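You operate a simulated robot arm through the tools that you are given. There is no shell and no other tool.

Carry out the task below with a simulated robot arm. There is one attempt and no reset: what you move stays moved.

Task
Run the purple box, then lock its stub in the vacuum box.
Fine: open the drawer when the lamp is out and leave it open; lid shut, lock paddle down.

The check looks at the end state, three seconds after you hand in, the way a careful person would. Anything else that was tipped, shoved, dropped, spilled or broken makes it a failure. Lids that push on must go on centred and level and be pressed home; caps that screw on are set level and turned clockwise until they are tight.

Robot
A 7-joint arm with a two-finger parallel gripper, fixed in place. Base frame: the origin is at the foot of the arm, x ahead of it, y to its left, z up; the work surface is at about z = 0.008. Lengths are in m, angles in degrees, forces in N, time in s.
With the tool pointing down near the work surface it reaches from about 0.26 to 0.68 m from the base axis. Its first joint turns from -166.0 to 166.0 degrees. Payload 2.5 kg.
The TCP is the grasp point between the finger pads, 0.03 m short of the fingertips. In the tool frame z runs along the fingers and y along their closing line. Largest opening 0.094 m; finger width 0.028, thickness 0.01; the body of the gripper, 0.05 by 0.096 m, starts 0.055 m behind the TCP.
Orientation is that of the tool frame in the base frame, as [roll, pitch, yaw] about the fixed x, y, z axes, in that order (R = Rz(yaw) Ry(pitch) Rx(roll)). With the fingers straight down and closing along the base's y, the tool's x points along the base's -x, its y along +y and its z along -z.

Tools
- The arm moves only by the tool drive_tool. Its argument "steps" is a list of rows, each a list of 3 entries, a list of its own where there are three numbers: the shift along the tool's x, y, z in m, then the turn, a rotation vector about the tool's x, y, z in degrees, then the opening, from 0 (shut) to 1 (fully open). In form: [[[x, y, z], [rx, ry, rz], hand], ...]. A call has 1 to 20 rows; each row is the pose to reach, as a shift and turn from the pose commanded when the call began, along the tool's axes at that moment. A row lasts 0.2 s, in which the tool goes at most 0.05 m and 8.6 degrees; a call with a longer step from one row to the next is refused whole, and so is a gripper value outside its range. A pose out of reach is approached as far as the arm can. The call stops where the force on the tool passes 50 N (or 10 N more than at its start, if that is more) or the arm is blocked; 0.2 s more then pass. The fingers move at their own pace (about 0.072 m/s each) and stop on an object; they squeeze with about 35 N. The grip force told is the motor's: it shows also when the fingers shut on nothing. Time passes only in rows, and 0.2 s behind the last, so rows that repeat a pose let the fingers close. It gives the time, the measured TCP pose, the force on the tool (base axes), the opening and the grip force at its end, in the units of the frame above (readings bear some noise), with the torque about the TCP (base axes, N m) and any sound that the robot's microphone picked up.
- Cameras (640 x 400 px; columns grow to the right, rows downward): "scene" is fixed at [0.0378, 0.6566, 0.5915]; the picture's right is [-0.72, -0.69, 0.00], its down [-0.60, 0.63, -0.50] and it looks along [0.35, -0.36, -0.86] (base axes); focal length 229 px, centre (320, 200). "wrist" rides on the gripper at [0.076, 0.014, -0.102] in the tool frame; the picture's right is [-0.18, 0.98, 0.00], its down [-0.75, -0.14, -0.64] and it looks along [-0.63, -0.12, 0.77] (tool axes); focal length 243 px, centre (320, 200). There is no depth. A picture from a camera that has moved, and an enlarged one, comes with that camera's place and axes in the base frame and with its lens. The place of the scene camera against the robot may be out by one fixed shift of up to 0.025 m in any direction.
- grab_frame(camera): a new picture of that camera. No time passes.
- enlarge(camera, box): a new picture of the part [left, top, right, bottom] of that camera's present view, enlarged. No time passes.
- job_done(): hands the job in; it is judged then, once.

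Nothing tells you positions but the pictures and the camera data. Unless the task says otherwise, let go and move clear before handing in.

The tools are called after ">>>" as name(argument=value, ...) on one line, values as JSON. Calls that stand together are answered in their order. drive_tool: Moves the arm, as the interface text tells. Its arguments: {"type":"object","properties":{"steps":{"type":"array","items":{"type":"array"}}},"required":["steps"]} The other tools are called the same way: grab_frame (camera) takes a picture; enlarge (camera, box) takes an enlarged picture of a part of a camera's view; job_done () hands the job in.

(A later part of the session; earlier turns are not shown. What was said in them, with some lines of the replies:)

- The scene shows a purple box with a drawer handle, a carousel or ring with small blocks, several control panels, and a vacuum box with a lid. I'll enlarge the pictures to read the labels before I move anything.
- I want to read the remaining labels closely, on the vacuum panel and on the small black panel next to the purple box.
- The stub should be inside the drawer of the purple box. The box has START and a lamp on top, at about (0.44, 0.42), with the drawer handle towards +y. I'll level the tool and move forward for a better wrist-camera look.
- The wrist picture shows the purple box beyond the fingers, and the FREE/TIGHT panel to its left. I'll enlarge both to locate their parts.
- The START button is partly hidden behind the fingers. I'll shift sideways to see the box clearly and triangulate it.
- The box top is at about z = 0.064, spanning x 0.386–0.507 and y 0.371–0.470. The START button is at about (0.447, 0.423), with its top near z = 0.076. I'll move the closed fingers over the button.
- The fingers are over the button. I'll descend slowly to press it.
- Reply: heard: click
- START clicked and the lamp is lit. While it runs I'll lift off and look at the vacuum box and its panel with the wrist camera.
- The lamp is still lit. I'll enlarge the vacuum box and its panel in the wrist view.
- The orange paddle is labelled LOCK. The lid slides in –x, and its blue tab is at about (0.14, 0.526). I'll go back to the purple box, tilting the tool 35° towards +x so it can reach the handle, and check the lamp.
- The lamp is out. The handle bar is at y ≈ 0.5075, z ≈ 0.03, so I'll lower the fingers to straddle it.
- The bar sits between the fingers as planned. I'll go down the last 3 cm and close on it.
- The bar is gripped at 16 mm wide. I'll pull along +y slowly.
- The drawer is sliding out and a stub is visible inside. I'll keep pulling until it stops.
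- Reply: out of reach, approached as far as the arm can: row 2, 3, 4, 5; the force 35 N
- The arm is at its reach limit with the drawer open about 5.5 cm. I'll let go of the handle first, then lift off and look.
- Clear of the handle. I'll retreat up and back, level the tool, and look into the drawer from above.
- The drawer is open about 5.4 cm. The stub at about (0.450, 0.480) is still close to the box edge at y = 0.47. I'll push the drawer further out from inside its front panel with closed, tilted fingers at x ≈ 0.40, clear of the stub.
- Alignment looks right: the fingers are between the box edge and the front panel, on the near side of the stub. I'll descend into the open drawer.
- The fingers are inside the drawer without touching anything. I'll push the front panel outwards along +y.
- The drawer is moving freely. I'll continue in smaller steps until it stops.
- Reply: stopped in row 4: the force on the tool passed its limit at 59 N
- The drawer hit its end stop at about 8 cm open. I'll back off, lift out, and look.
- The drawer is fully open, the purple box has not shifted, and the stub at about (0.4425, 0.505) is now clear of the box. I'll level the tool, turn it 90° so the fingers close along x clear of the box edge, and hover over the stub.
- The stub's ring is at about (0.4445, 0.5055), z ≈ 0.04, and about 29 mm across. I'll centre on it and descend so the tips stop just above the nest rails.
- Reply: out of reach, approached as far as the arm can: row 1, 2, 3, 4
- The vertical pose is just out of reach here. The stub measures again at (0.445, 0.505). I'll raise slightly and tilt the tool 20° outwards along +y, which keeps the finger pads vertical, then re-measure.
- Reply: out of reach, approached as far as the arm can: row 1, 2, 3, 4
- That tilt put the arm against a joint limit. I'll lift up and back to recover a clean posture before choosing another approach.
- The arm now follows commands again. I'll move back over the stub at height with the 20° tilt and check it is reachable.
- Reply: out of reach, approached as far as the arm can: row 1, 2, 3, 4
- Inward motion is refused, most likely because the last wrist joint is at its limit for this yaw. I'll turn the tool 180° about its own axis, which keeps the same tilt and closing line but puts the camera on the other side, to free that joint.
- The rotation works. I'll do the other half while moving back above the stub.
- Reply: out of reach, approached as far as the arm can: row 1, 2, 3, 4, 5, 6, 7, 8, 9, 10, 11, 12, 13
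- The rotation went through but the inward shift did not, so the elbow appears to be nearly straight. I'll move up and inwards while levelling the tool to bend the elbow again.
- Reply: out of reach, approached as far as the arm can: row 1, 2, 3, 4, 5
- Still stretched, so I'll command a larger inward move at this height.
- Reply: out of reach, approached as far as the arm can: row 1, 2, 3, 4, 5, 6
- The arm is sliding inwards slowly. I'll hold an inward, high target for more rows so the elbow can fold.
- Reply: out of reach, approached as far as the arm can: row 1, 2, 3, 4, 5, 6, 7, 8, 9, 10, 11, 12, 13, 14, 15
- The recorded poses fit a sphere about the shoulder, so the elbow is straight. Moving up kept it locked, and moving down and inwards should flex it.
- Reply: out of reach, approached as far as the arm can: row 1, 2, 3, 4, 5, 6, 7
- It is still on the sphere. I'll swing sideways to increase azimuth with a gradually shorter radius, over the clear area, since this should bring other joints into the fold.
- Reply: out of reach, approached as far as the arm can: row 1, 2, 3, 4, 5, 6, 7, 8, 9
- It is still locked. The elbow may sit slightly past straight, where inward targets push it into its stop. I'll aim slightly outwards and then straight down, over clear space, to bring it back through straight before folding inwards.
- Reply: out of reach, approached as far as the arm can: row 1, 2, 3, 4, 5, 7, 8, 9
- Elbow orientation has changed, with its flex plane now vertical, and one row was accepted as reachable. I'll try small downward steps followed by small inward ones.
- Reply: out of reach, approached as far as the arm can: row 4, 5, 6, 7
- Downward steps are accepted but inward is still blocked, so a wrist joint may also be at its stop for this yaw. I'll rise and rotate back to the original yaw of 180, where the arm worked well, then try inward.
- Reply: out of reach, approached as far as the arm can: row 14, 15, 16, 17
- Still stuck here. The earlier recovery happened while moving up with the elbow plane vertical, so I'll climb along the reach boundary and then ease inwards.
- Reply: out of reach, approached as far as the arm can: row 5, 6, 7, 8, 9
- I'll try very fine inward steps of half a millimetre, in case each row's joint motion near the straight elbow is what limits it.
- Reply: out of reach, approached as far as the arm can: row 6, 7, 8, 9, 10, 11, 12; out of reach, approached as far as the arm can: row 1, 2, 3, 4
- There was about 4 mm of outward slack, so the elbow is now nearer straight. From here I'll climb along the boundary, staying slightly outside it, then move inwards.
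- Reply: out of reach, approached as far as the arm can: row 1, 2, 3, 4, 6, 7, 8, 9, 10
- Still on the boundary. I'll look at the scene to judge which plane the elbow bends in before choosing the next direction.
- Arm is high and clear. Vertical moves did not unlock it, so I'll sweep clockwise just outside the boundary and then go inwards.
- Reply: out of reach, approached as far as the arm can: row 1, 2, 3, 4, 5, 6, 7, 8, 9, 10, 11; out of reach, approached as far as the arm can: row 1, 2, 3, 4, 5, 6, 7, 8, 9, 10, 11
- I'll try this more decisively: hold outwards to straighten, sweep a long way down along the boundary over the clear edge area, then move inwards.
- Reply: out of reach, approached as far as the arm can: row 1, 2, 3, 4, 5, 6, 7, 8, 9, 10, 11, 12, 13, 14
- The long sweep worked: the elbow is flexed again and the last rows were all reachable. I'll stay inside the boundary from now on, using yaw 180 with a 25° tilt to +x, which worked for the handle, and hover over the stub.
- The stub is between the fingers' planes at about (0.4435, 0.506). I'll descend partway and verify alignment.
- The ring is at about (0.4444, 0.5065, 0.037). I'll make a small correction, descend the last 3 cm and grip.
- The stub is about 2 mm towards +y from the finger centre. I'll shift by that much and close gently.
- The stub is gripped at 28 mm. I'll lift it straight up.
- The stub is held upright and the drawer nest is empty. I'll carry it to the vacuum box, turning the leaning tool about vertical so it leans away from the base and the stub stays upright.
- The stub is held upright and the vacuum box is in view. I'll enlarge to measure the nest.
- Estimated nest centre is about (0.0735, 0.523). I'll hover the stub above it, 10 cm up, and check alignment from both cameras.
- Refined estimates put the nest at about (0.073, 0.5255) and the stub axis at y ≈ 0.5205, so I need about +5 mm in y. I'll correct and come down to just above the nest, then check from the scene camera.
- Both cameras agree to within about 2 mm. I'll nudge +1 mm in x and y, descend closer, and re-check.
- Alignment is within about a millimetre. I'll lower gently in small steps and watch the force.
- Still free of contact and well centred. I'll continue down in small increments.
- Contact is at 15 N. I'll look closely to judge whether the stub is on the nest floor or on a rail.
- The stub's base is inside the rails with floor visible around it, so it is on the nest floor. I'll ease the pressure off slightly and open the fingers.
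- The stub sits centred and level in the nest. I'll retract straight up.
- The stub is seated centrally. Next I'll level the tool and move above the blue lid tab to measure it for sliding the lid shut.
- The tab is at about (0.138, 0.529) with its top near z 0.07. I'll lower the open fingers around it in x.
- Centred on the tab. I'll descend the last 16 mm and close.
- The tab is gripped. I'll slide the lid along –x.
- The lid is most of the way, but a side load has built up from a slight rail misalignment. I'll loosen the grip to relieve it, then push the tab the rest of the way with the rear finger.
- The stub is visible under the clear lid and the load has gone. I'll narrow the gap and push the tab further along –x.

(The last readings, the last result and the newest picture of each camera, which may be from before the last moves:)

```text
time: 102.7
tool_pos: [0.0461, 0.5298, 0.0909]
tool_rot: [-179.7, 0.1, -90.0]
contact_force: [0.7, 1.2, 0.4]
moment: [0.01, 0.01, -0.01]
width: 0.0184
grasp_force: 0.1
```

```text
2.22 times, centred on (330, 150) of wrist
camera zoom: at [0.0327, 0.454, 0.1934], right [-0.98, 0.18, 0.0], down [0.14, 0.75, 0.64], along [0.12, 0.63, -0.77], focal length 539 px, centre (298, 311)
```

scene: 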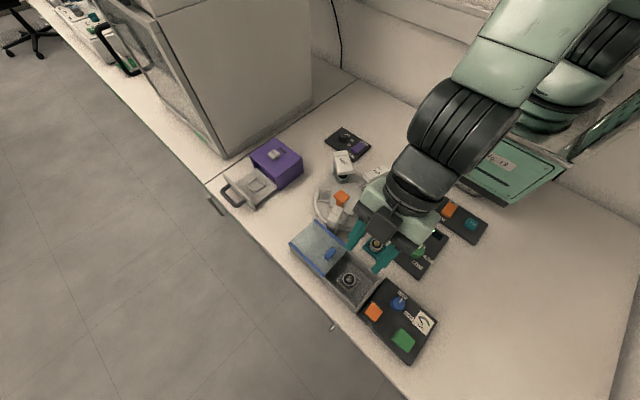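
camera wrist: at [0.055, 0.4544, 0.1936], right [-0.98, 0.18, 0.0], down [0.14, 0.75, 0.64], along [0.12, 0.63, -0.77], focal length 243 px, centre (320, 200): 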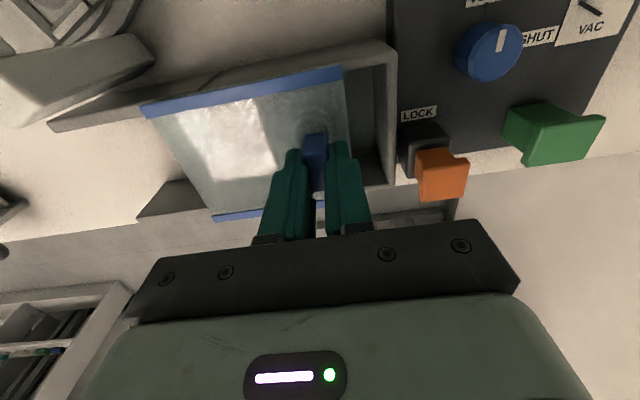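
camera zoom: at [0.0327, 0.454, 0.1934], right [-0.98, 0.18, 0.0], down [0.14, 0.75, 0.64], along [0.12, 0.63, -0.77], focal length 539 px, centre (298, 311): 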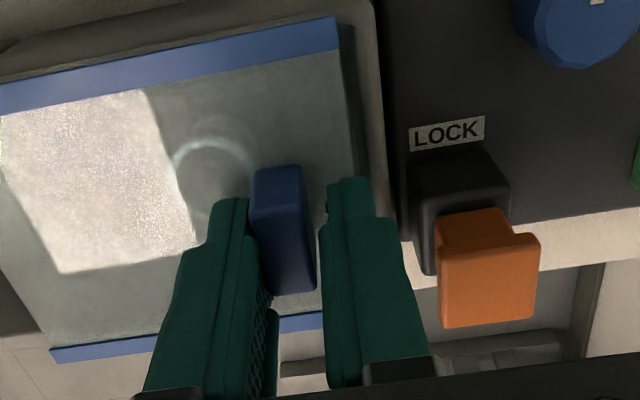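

A few millimetres remain. I'll push on until it stops.

>>> drive_tool(steps=[[[0, 0.003, 0], [0, 0, 0], 0.19], [[0, 0.006, 0], [0, 0, 0], 0.19], [[0, 0.009, 0], [0, 0, 0], 0.19]])

>>> enlarge(camera="wrist", box=[220, 60, 440, 240])

```text
time: 103.5
tool_pos: [0.0387, 0.5288, 0.0909]
tool_rot: [-179.9, 0.0, -90.0]
contact_force: [-0.7, 0.0, 0.2]
moment: [0.0, 0.0, -0.03]
width: 0.0179
grasp_force: 0.0
```

```text
2.22 times, centred on (330, 150) of wrist
camera zoom: at [0.024, 0.4542, 0.1934], right [-0.98, 0.18, 0.0], down [0.14, 0.75, 0.64], along [0.12, 0.63, -0.77], focal length 539 px, centre (298, 311)
```

zoom: 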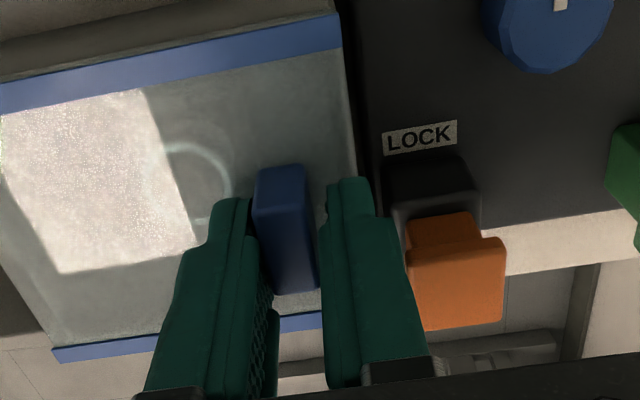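

>>> drive_tool(steps=[[[0, 0.002, 0], [0, 0, 0], 0.19], [[0, 0.004, 0], [0, 0, 0], 0.19], [[0, 0.006, 0], [0, 0, 0], 0.19]])

>>> enlarge(camera="wrist", box=[220, 60, 440, 240])

```text
time: 104.3
tool_pos: [0.0343, 0.5299, 0.0915]
tool_rot: [-179.7, -0.1, -90.1]
contact_force: [11.7, -0.4, 1.0]
moment: [0.16, -0.09, 0.03]
width: 0.0245
grasp_force: 5.6
```

```text
2.22 times, centred on (330, 150) of wrist
camera zoom: at [0.0195, 0.4543, 0.1934], right [-0.98, 0.18, 0.0], down [0.14, 0.75, 0.64], along [0.12, 0.63, -0.77], focal length 539 px, centre (298, 311)
```

zoom: 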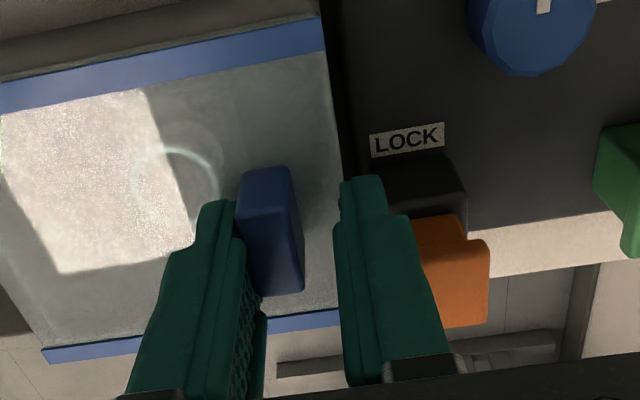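

The lid is against its stop, with the tab having travelled about 98 mm. I'll back off, rise, and inspect.

>>> drive_tool(steps=[[[0, -0.004, 0], [0, 0, 0], 0.25], [[0, -0.004, -0.02], [0, 0, 0], 0.25], [[0.02, -0.004, -0.06], [0, 0, 0], 0.1], [[0.05, -0.004, -0.1], [0, 0, 0], 0], [[0.08, -0.004, -0.13], [0, 0, 0], 0], [[0.08, -0.004, -0.13], [0, 0, 0], 0]])

>>> grab_frame(camera="wrist")

>>> enlarge(camera="scene", box=[285, 215, 445, 355])

>>> enlarge(camera="wrist", box=[220, 60, 480, 200])

```text
time: 105.7
tool_pos: [0.0357, 0.4492, 0.2222]
tool_rot: [-179.9, 0.0, -90.0]
contact_force: [0.3, 0.0, 1.0]
moment: [-0.03, 0.0, 0.0]
width: 0.0002
grasp_force: 33.3
```

```text
taken
camera wrist: at [0.022, 0.3737, 0.325], right [-0.98, 0.18, 0.0], down [0.14, 0.75, 0.64], along [0.12, 0.63, -0.77], focal length 243 px, centre (320, 200)
```

wrist: 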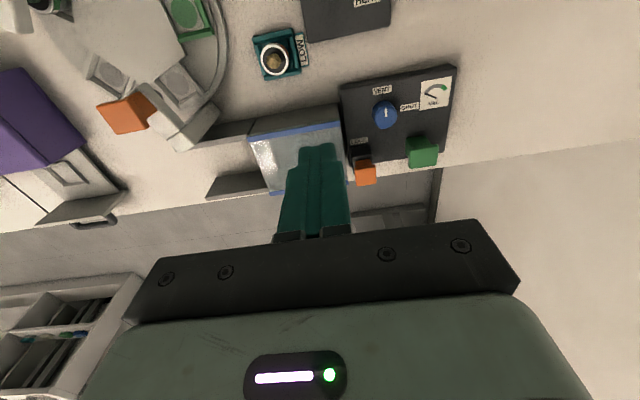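

```text
2.86 times, centred on (365, 285) of scene
camera zoom: at [0.0378, 0.6566, 0.5915], right [-0.72, -0.69, 0.0], down [-0.6, 0.63, -0.5], along [0.35, -0.36, -0.86], focal length 655 px, centre (191, -43)
```

zoom: 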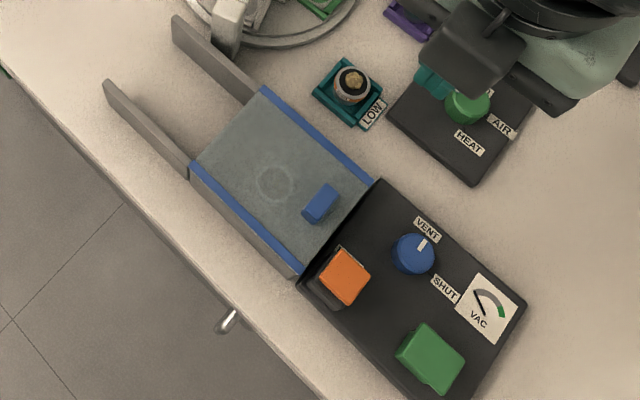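

```text
2.46 times, centred on (350, 130) of wrist
camera zoom: at [0.022, 0.3737, 0.325], right [-0.98, 0.18, 0.0], down [0.14, 0.75, 0.64], along [0.12, 0.63, -0.77], focal length 597 px, centre (246, 372)
```

zoom: 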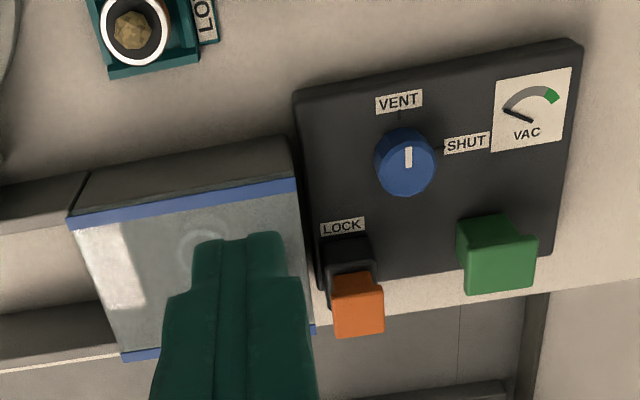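

The lid is fully shut with the stub's ring visible through it. I'll take a lower, side-on look at the orange LOCK paddle to understand its shape and height before pressing.

>>> drive_tool(steps=[[[0, 0.012, 0.022], [0, -6.25, 0], 0], [[0, 0.023, 0.045], [0, -12.5, 0], 0], [[0, 0.034, 0.068], [0, -18.75, 0], 0], [[0, 0.045, 0.09], [0, -25, 0], 0], [[0, 0.045, 0.09], [0, -25, 0], 0]])

>>> grab_frame(camera="wrist")

>>> enlarge(camera="wrist", box=[240, 60, 480, 230])

>>> enlarge(camera="scene", box=[350, 285, 420, 355])

```text
time: 106.9
tool_pos: [-0.0089, 0.4495, 0.1319]
tool_rot: [180.0, 25.0, -90.0]
contact_force: [1.1, -0.1, 0.4]
moment: [-0.01, 0.02, -0.03]
width: 0.0
grasp_force: 33.0
```

```text
taken
camera wrist: at [-0.0234, 0.3379, 0.1918], right [-0.98, 0.17, 0.08], down [0.14, 0.41, 0.9], along [0.12, 0.9, -0.43], focal length 243 px, centre (320, 200)
```

wrist: 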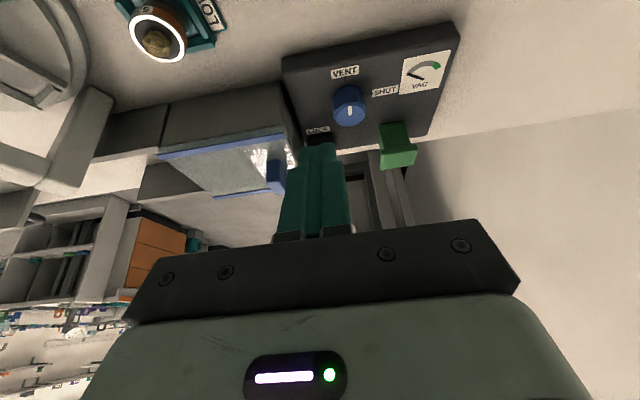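

```text
2.35 times, centred on (360, 145) of wrist
camera zoom: at [-0.0234, 0.3379, 0.1918], right [-0.98, 0.17, 0.08], down [0.14, 0.41, 0.9], along [0.12, 0.9, -0.43], focal length 571 px, centre (226, 329)
```

zoom: 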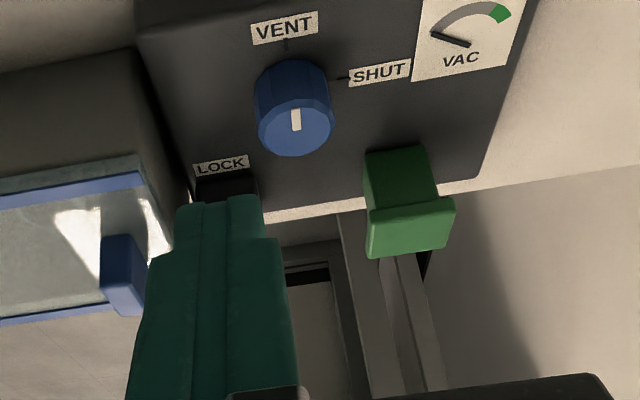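

```text
5.71 times, centred on (385, 320) of scene
camera zoom: at [0.0378, 0.6566, 0.5915], right [-0.72, -0.69, 0.0], down [-0.6, 0.63, -0.5], along [0.35, -0.36, -0.86], focal length 1311 px, centre (-51, -486)
```

zoom: 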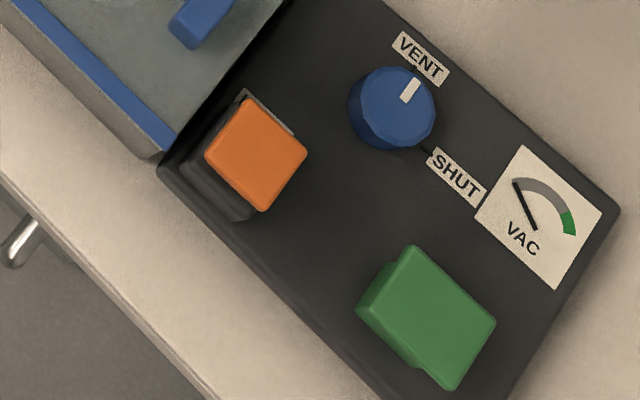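

The fingers hide the orange paddle. I'll shift aside to see it.

>>> drive_tool(steps=[[[0, 0.03, 0], [0, 0, 0], 0], [[0, 0.06, 0], [0, 0, 0], 0], [[0, 0.06, 0], [0, 0, 0], 0]])

>>> enlarge(camera="wrist", box=[150, 60, 390, 230])

```text
time: 107.7
tool_pos: [-0.0663, 0.4485, 0.1292]
tool_rot: [-179.8, 24.6, -90.1]
contact_force: [0.1, -0.6, 0.1]
moment: [0.0, 0.01, 0.02]
width: 0.0001
grasp_force: 33.1
```

```text
2.35 times, centred on (270, 145) of wrist
camera zoom: at [-0.0819, 0.3374, 0.1903], right [-0.98, 0.17, 0.07], down [0.14, 0.42, 0.9], along [0.12, 0.89, -0.43], focal length 571 px, centre (438, 329)
```

zoom: 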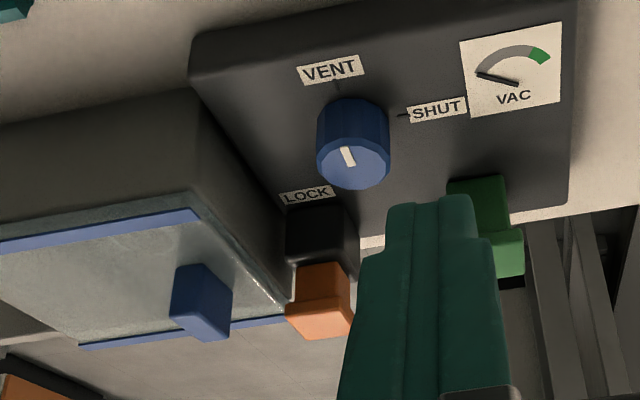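

The cap of the LOCK paddle is at about (-0.003, 0.552) with its top near z = 0.07. I'll come over it vertically with closed fingers.

>>> drive_tool(steps=[[[-0.0172, 0, -0.0372], [0, 0, 0], 0], [[-0.045, -0.021, -0.023], [0, 8.2, 0], 0], [[-0.078, -0.042, -0.008], [0, 16.5, 0], 0], [[-0.1112, -0.0633, 0.0062], [0, 24.7, 0], 0], [[-0.1, -0.0633, 0.03], [0, 24.7, 0], 0], [[-0.1, -0.0633, 0.03], [0, 24.7, 0], 0]])

>>> grab_frame(camera="wrist")

>>> enlarge(camera="wrist", box=[220, 60, 440, 220])

>>> enlarge(camera="scene", box=[330, 265, 430, 365])

```text
time: 109.1
tool_pos: [-0.0049, 0.5543, 0.1471]
tool_rot: [-179.9, 0.2, -90.1]
contact_force: [-0.7, 0.3, 0.3]
moment: [0.02, -0.05, 0.0]
width: 0.0
grasp_force: 32.8
```

```text
taken
camera wrist: at [-0.0193, 0.4778, 0.2487], right [-0.98, 0.18, 0.0], down [0.14, 0.75, 0.65], along [0.12, 0.63, -0.76], focal length 243 px, centre (320, 200)
```

wrist: 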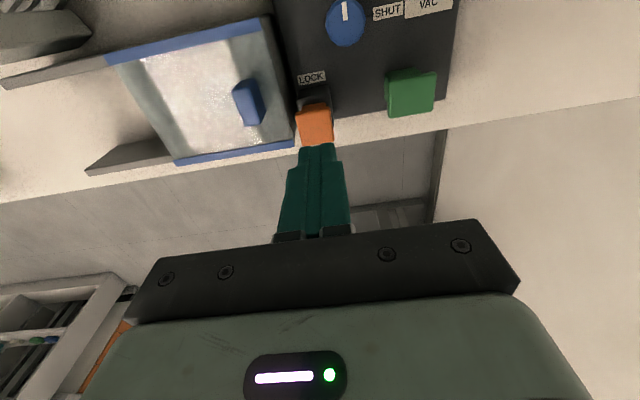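

```text
2.50 times, centred on (330, 140) of wrist
camera zoom: at [-0.0193, 0.4778, 0.2487], right [-0.98, 0.18, 0.0], down [0.14, 0.75, 0.65], along [0.12, 0.63, -0.76], focal length 606 px, centre (295, 350)
```

zoom: 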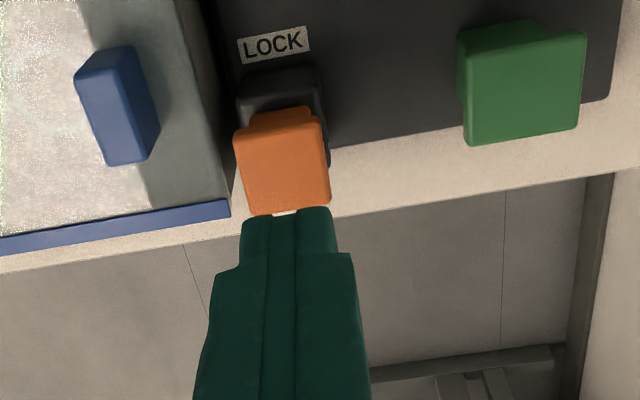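

```text
4.00 times, centred on (380, 315) of scene
camera zoom: at [0.0378, 0.6566, 0.5915], right [-0.72, -0.69, 0.0], down [-0.6, 0.63, -0.5], along [0.35, -0.36, -0.86], focal length 918 px, centre (80, -260)
```

zoom: 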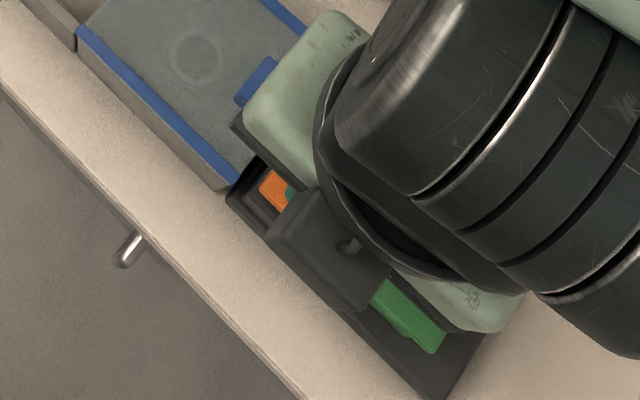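

The cap centre is at about (-0.002, 0.551). I'll correct by 3 mm and press down slowly.

>>> drive_tool(steps=[[[0.003, -0.003, 0.015], [0, 0, 0], 0], [[0.003, -0.003, 0.03], [0, 0, 0], 0], [[0.003, -0.003, 0.04], [0, 0, 0], 0], [[0.003, -0.003, 0.044], [0, 0, 0], 0], [[0.003, -0.003, 0.048], [0, 0, 0], 0]])

>>> enlarge(camera="wrist", box=[220, 60, 440, 220])

```text
time: 110.3
tool_pos: [-0.0019, 0.5513, 0.0974]
tool_rot: [-179.8, 0.3, -90.1]
contact_force: [0.6, 0.1, 0.0]
moment: [0.0, 0.0, -0.03]
width: 0.0001
grasp_force: 33.0
```

```text
2.50 times, centred on (330, 140) of wrist
camera zoom: at [-0.0164, 0.4748, 0.2], right [-0.98, 0.18, 0.0], down [0.14, 0.75, 0.65], along [0.12, 0.63, -0.76], focal length 606 px, centre (295, 350)
```

zoom: 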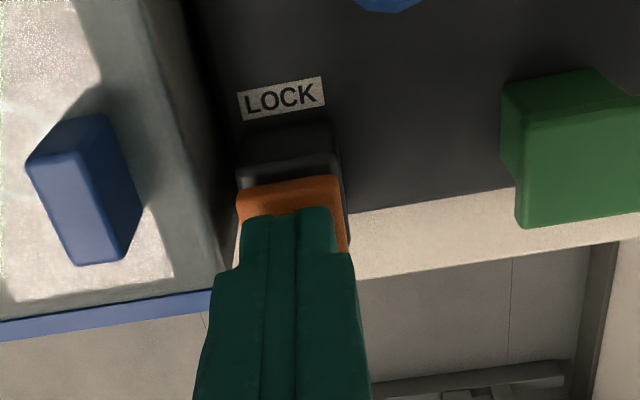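

No contact yet at tip height 0.067. I'll continue down in 2 mm steps.

>>> drive_tool(steps=[[[0, 0, 0.002], [0, 0, 0], 0], [[0, 0, 0.004], [0, 0, 0], 0], [[0, 0, 0.006], [0, 0, 0], 0], [[0, 0, 0.008], [0, 0, 0], 0]])

>>> enlarge(camera="wrist", box=[220, 60, 440, 220])

```text
time: 111.3
tool_pos: [-0.0021, 0.552, 0.0924]
tool_rot: [-179.9, 0.3, -89.9]
contact_force: [-0.3, -11.6, 24.3]
moment: [-0.47, -0.01, 0.03]
width: 0.0
grasp_force: 32.7
```

```text
2.50 times, centred on (330, 140) of wrist
camera zoom: at [-0.0167, 0.4748, 0.1936], right [-0.98, 0.18, 0.0], down [0.14, 0.75, 0.65], along [0.12, 0.63, -0.76], focal length 606 px, centre (295, 350)
```

zoom: 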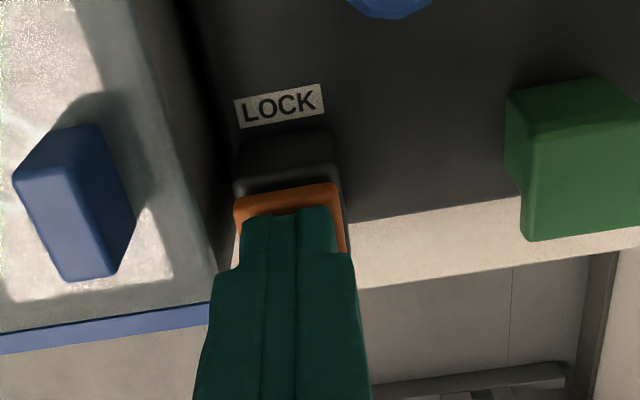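

Contact: the plate slopes upward towards +y and resists here at 24 N. I'll lift slightly, move towards its raised +y end, and press again there.

>>> drive_tool(steps=[[[0, 0, -0.012], [0, 0, 0], 0], [[-0.009, 0, -0.012], [0, 0, 0], 0], [[-0.009, 0, -0.012], [0, 0, 0], 0]])

>>> enlarge(camera="wrist", box=[220, 60, 440, 220])

>>> enlarge(camera="scene", box=[350, 285, 420, 355])

```text
time: 112.1
tool_pos: [-0.0021, 0.5582, 0.1011]
tool_rot: [-179.9, 0.2, -90.0]
contact_force: [0.8, 0.5, 0.3]
moment: [0.02, 0.0, -0.03]
width: 0.0
grasp_force: 33.2
```

```text
2.50 times, centred on (330, 140) of wrist
camera zoom: at [-0.0163, 0.4835, 0.2037], right [-0.98, 0.18, 0.0], down [0.14, 0.75, 0.65], along [0.12, 0.63, -0.76], focal length 606 px, centre (295, 350)
```

zoom: 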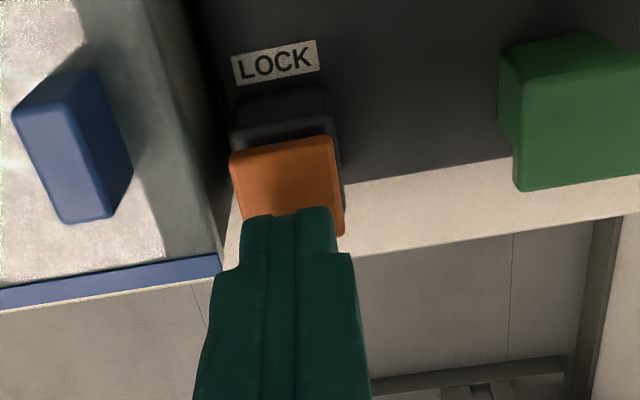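

```text
5.71 times, centred on (385, 320) of scene
camera zoom: at [0.0378, 0.6566, 0.5915], right [-0.72, -0.69, 0.0], down [-0.6, 0.63, -0.5], along [0.35, -0.36, -0.86], focal length 1311 px, centre (-51, -486)
```

zoom: 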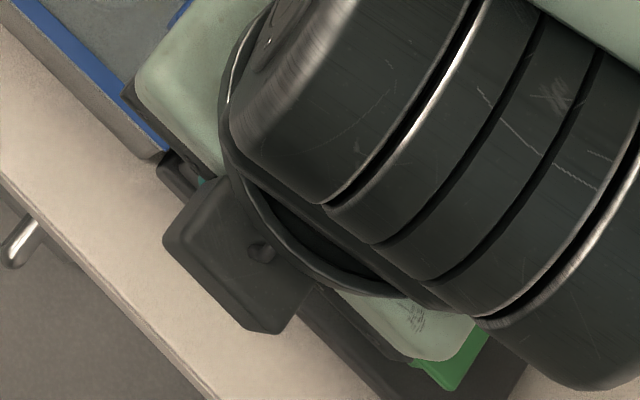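

The paddle's shape looks different now, as it may have moved down. I'll rise and compare with the earlier view.

>>> drive_tool(steps=[[[0.02, 0, -0.03], [0, 0, 0], 0], [[0.05, 0, -0.06], [0, 0, 0], 0], [[0.08, 0, -0.09], [0, 0, 0], 0], [[0.1, 0, -0.11], [0, 0, 0], 0], [[0.1, 0, -0.11], [0, 0, 0], 0]])

>>> enlarge(camera="scene", box=[350, 285, 420, 355])

>>> enlarge(camera="wrist", box=[220, 40, 480, 200])

>>> grab_frame(camera="scene")

```text
time: 113.3
tool_pos: [-0.0029, 0.4591, 0.211]
tool_rot: [-179.9, 0.3, -90.0]
contact_force: [-0.1, 0.1, -0.3]
moment: [0.02, 0.01, 0.0]
width: 0.0
grasp_force: 33.6
```

```text
5.71 times, centred on (385, 320) of scene
camera zoom: at [0.0378, 0.6566, 0.5915], right [-0.72, -0.69, 0.0], down [-0.6, 0.63, -0.5], along [0.35, -0.36, -0.86], focal length 1311 px, centre (-51, -486)
```

zoom: 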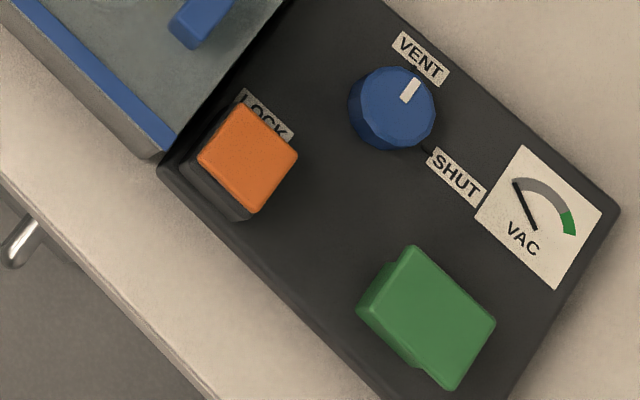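

```text
2.46 times, centred on (350, 120) of wrist
camera zoom: at [-0.0167, 0.3835, 0.3134], right [-0.98, 0.18, 0.0], down [0.14, 0.75, 0.65], along [0.12, 0.63, -0.76], focal length 597 px, centre (246, 397)
```

zoom: 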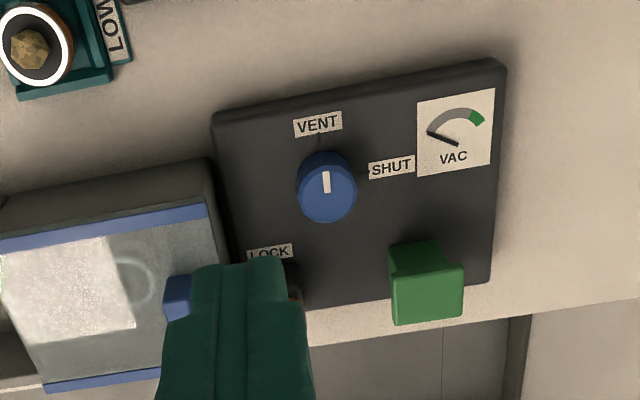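

```text
taken
```

scene: 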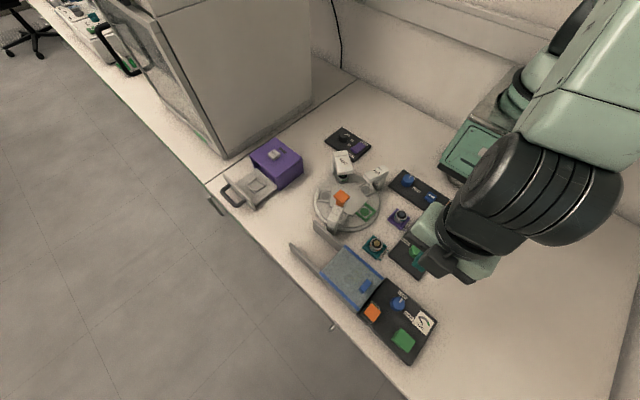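

The paddle has dropped, by roughly 10–15 mm. I'll check its angle from the same low side view as before.

>>> drive_tool(steps=[[[0.003, 0.02, 0.02], [0, -6.25, 0], 0], [[0.006, 0.04, 0.04], [0, -12.5, 0], 0], [[0.009, 0.06, 0.06], [0, -18.75, 0], 0], [[0.01, 0.0634, 0.082], [0, -24.7, 0], 0], [[0.01, 0.0634, 0.082], [0, -24.7, 0], 0]])

>>> enlarge(camera="wrist", box=[150, 60, 390, 230])

```text
time: 114.5
tool_pos: [-0.0539, 0.451, 0.1311]
tool_rot: [180.0, 25.1, -91.5]
contact_force: [-0.2, 0.8, 0.9]
moment: [0.02, 0.0, 0.02]
width: 0.0001
grasp_force: 32.7
```

```text
2.35 times, centred on (270, 145) of wrist
camera zoom: at [-0.0707, 0.3392, 0.1912], right [-0.98, 0.19, 0.08], down [0.15, 0.41, 0.9], along [0.14, 0.89, -0.43], focal length 571 px, centre (438, 329)
```

zoom: 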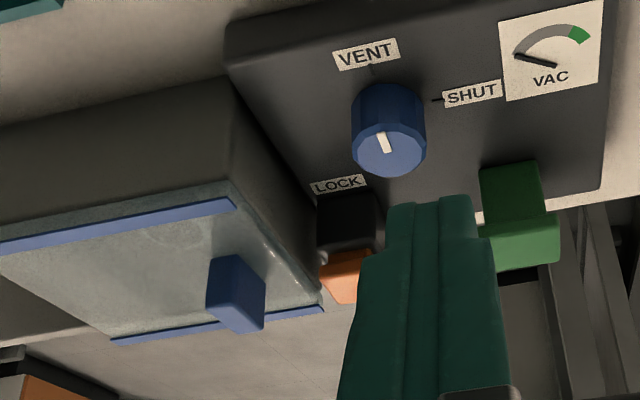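

>>> drive_tool(steps=[[[0, -0.035, 0], [0, 0, 0], 0], [[0, -0.07, 0], [0, 0, 0], 0], [[0, -0.105, 0], [0, 0, 0], 0], [[0, -0.105, 0], [0, 0, 0], 0]])

>>> enlarge(camera="wrist", box=[280, 60, 480, 220])

```text
time: 115.5
tool_pos: [0.0399, 0.449, 0.1308]
tool_rot: [-179.9, 25.1, -89.9]
contact_force: [-0.5, -0.3, -0.8]
moment: [0.04, 0.0, 0.0]
width: 0.0
grasp_force: 33.2
```

```text
2.50 times, centred on (380, 140) of wrist
camera zoom: at [0.0252, 0.3374, 0.1906], right [-0.98, 0.17, 0.08], down [0.14, 0.41, 0.9], along [0.12, 0.9, -0.43], focal length 606 px, centre (170, 350)
```

zoom: 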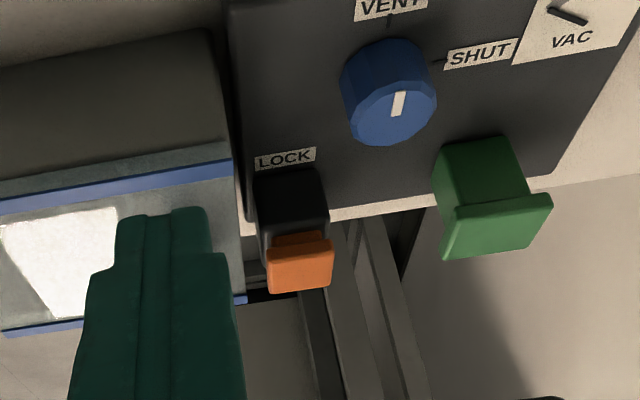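

The paddle cap is now at about z = 0.057, roughly 14 mm lower than before. I'll press it once more, firmly, to make sure it is fully home.

>>> drive_tool(steps=[[[-0.0085, 0.0, -0.0181], [0, 0, 0], 0], [[-0.04, 0.014, -0.003], [0, 8.3, 0], 0], [[-0.072, 0.028, 0.012], [0, 16.7, 0], 0], [[-0.1045, 0.0424, 0.0268], [0, 25.1, 0], 0], [[-0.0926, 0.0424, 0.0522], [0, 25.1, 0], 0], [[-0.0926, 0.0424, 0.0522], [0, 25.1, 0], 0]])

>>> enlarge(camera="wrist", box=[220, 60, 440, 220])

```text
time: 116.9
tool_pos: [-0.0051, 0.5547, 0.1217]
tool_rot: [180.0, -0.1, -90.0]
contact_force: [0.2, 0.4, 0.1]
moment: [0.03, 0.0, -0.03]
width: 0.0
grasp_force: 33.8
```

```text
2.50 times, centred on (330, 140) of wrist
camera zoom: at [-0.0181, 0.4796, 0.2239], right [-0.98, 0.18, 0.0], down [0.14, 0.76, 0.64], along [0.12, 0.63, -0.77], focal length 606 px, centre (295, 350)
```

zoom: 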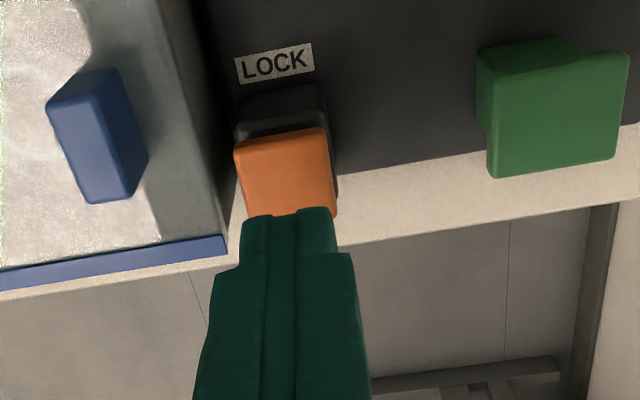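

>>> drive_tool(steps=[[[0, -0.002, 0.014], [0, 0, 0], 0], [[0, -0.002, 0.025], [0, 0, 0], 0], [[0, -0.002, 0.028], [0, 0, 0], 0], [[0, -0.002, 0.031], [0, 0, 0], 0], [[0, -0.002, 0.034], [0, 0, 0], 0]])

```text
time: 118.1
tool_pos: [-0.001, 0.5558, 0.089]
tool_rot: [-180.0, -0.2, -90.0]
contact_force: [-0.6, -18.3, 39.6]
moment: [-0.64, 0.04, 0.03]
width: 0.0
grasp_force: 33.1
```

It is solid now at 40 N. I'll lift off and inspect the paddle and whole scene.

>>> drive_tool(steps=[[[0, 0, -0.02], [0, 0, 0], 0], [[0.02, 0, -0.05], [0, 0, 0], 0], [[0.05, -0.02, -0.08], [0, 0, 0], 0], [[0.08, -0.045, -0.1], [0, 0, 0], 0], [[0.11, -0.045, -0.12], [0, 0, 0], 0], [[0.11, -0.045, -0.12], [0, 0, 0], 0]])

>>> enlarge(camera="scene", box=[350, 285, 420, 355])

>>> enlarge(camera="wrist", box=[280, 60, 480, 220])

```text
time: 119.5
tool_pos: [0.0435, 0.4441, 0.2083]
tool_rot: [-179.9, -0.2, -90.0]
contact_force: [0.1, 0.5, -0.2]
moment: [-0.05, -0.01, -0.01]
width: 0.0002
grasp_force: 33.1
```

```text
5.71 times, centred on (385, 320) of scene
camera zoom: at [0.0378, 0.6566, 0.5915], right [-0.72, -0.69, 0.0], down [-0.6, 0.63, -0.5], along [0.35, -0.36, -0.86], focal length 1311 px, centre (-51, -486)
```

zoom: 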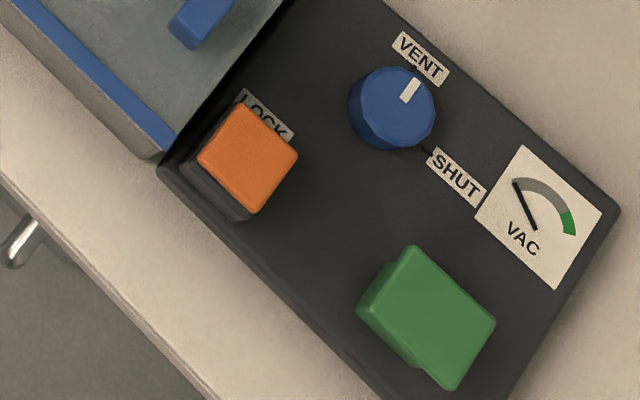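

```text
2.50 times, centred on (380, 140) of wrist
camera zoom: at [0.0295, 0.3691, 0.3106], right [-0.98, 0.18, 0.0], down [0.14, 0.76, 0.64], along [0.12, 0.63, -0.77], focal length 606 px, centre (170, 350)
```

zoom: 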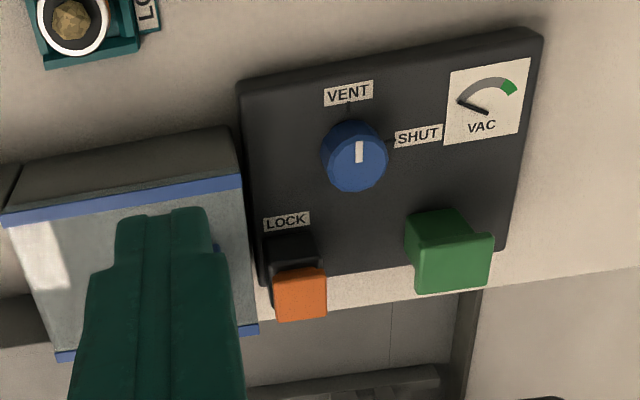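

The paddle sits exactly where it was after the first press, so it is fully down and holding. I'll move the arm clear and make a final check of everything.

>>> drive_tool(steps=[[[0.03, 0, -0.03], [0, 0, 0], 0.2], [[0.06, 0, -0.06], [0, 0, 0], 0.4], [[0.09, 0, -0.09], [0, 0, 0], 0.4], [[0.09, 0, -0.09], [0, 0, 0], 0.4]])

>>> grab_frame(camera="scene")

>>> enlarge(camera="scene", box=[215, 120, 395, 250])

>>> enlarge(camera="scene", box=[285, 215, 445, 355])

>>> grab_frame(camera="wrist")

```text
time: 120.5
tool_pos: [0.0447, 0.3554, 0.2985]
tool_rot: [-179.9, -0.1, -90.0]
contact_force: [0.8, 0.2, 0.2]
moment: [-0.02, -0.02, -0.01]
width: 0.0377
grasp_force: 0.1
```

```text
taken
```

scene: 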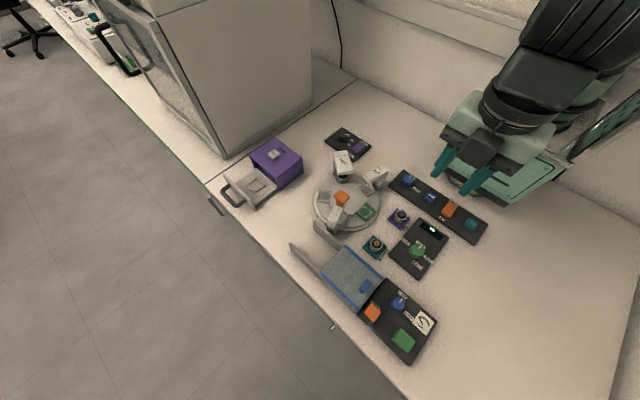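

```text
3.08 times, centred on (305, 185) of scene
camera zoom: at [0.0378, 0.6566, 0.5915], right [-0.72, -0.69, 0.0], down [-0.6, 0.63, -0.5], along [0.35, -0.36, -0.86], focal length 706 px, centre (366, 246)
```

zoom: 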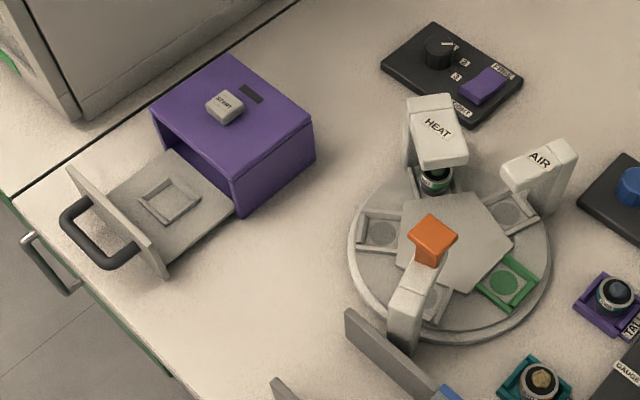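

```text
2.86 times, centred on (365, 285) of scene
camera zoom: at [0.0378, 0.6566, 0.5915], right [-0.72, -0.69, 0.0], down [-0.6, 0.63, -0.5], along [0.35, -0.36, -0.86], focal length 655 px, centre (191, -43)
```

zoom: 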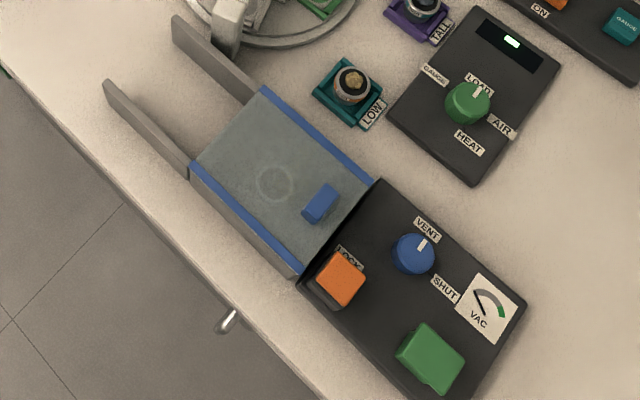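

```text
taken
camera wrist: at [0.0293, 0.28, 0.4005], right [-0.98, 0.18, 0.0], down [0.14, 0.76, 0.64], along [0.12, 0.63, -0.77], focal length 243 px, centre (320, 200)
```

wrist: 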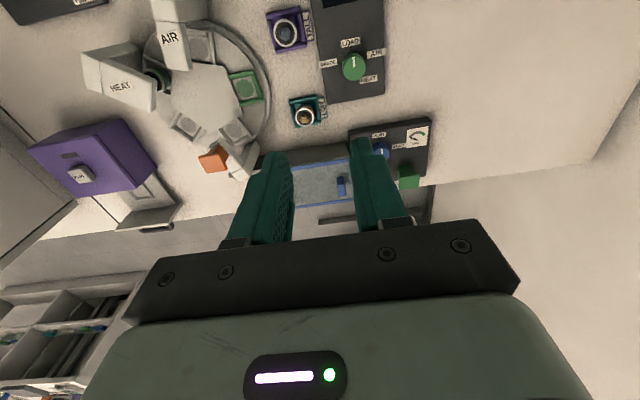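

The drawer is open with its lamp out. The stub is in the vacuum box under the shut lid, the LOCK paddle is down, and nothing else has moved. The arm is clear, so I'm handing in.

>>> job_done()

```text
The job is handed in.
```

I ran the purple box and moved its stub into the vacuum box. The lid is shut and the lock paddle is down. I've handed the job in, but I don't have the check's result.

- **Purple box:** START clicked and the lamp lit. I opened the drawer only after the lamp went out, and left it open against its end stop.
- **Stub:** it sits upright in the vacuum box's nest, and its ring shows through the closed lid.
- **Lid:** it is pushed fully along to its stop.
- **Lock paddle:** the orange LOCK paddle dropped about 14 mm on the first press. It stayed in exactly the same place after a second, firmer press. I heard no click from it, so I'm judging it as locked by its position.

Mid-job the arm locked up at full reach and I had to work it free. The other parts look undisturbed in the final pictures.
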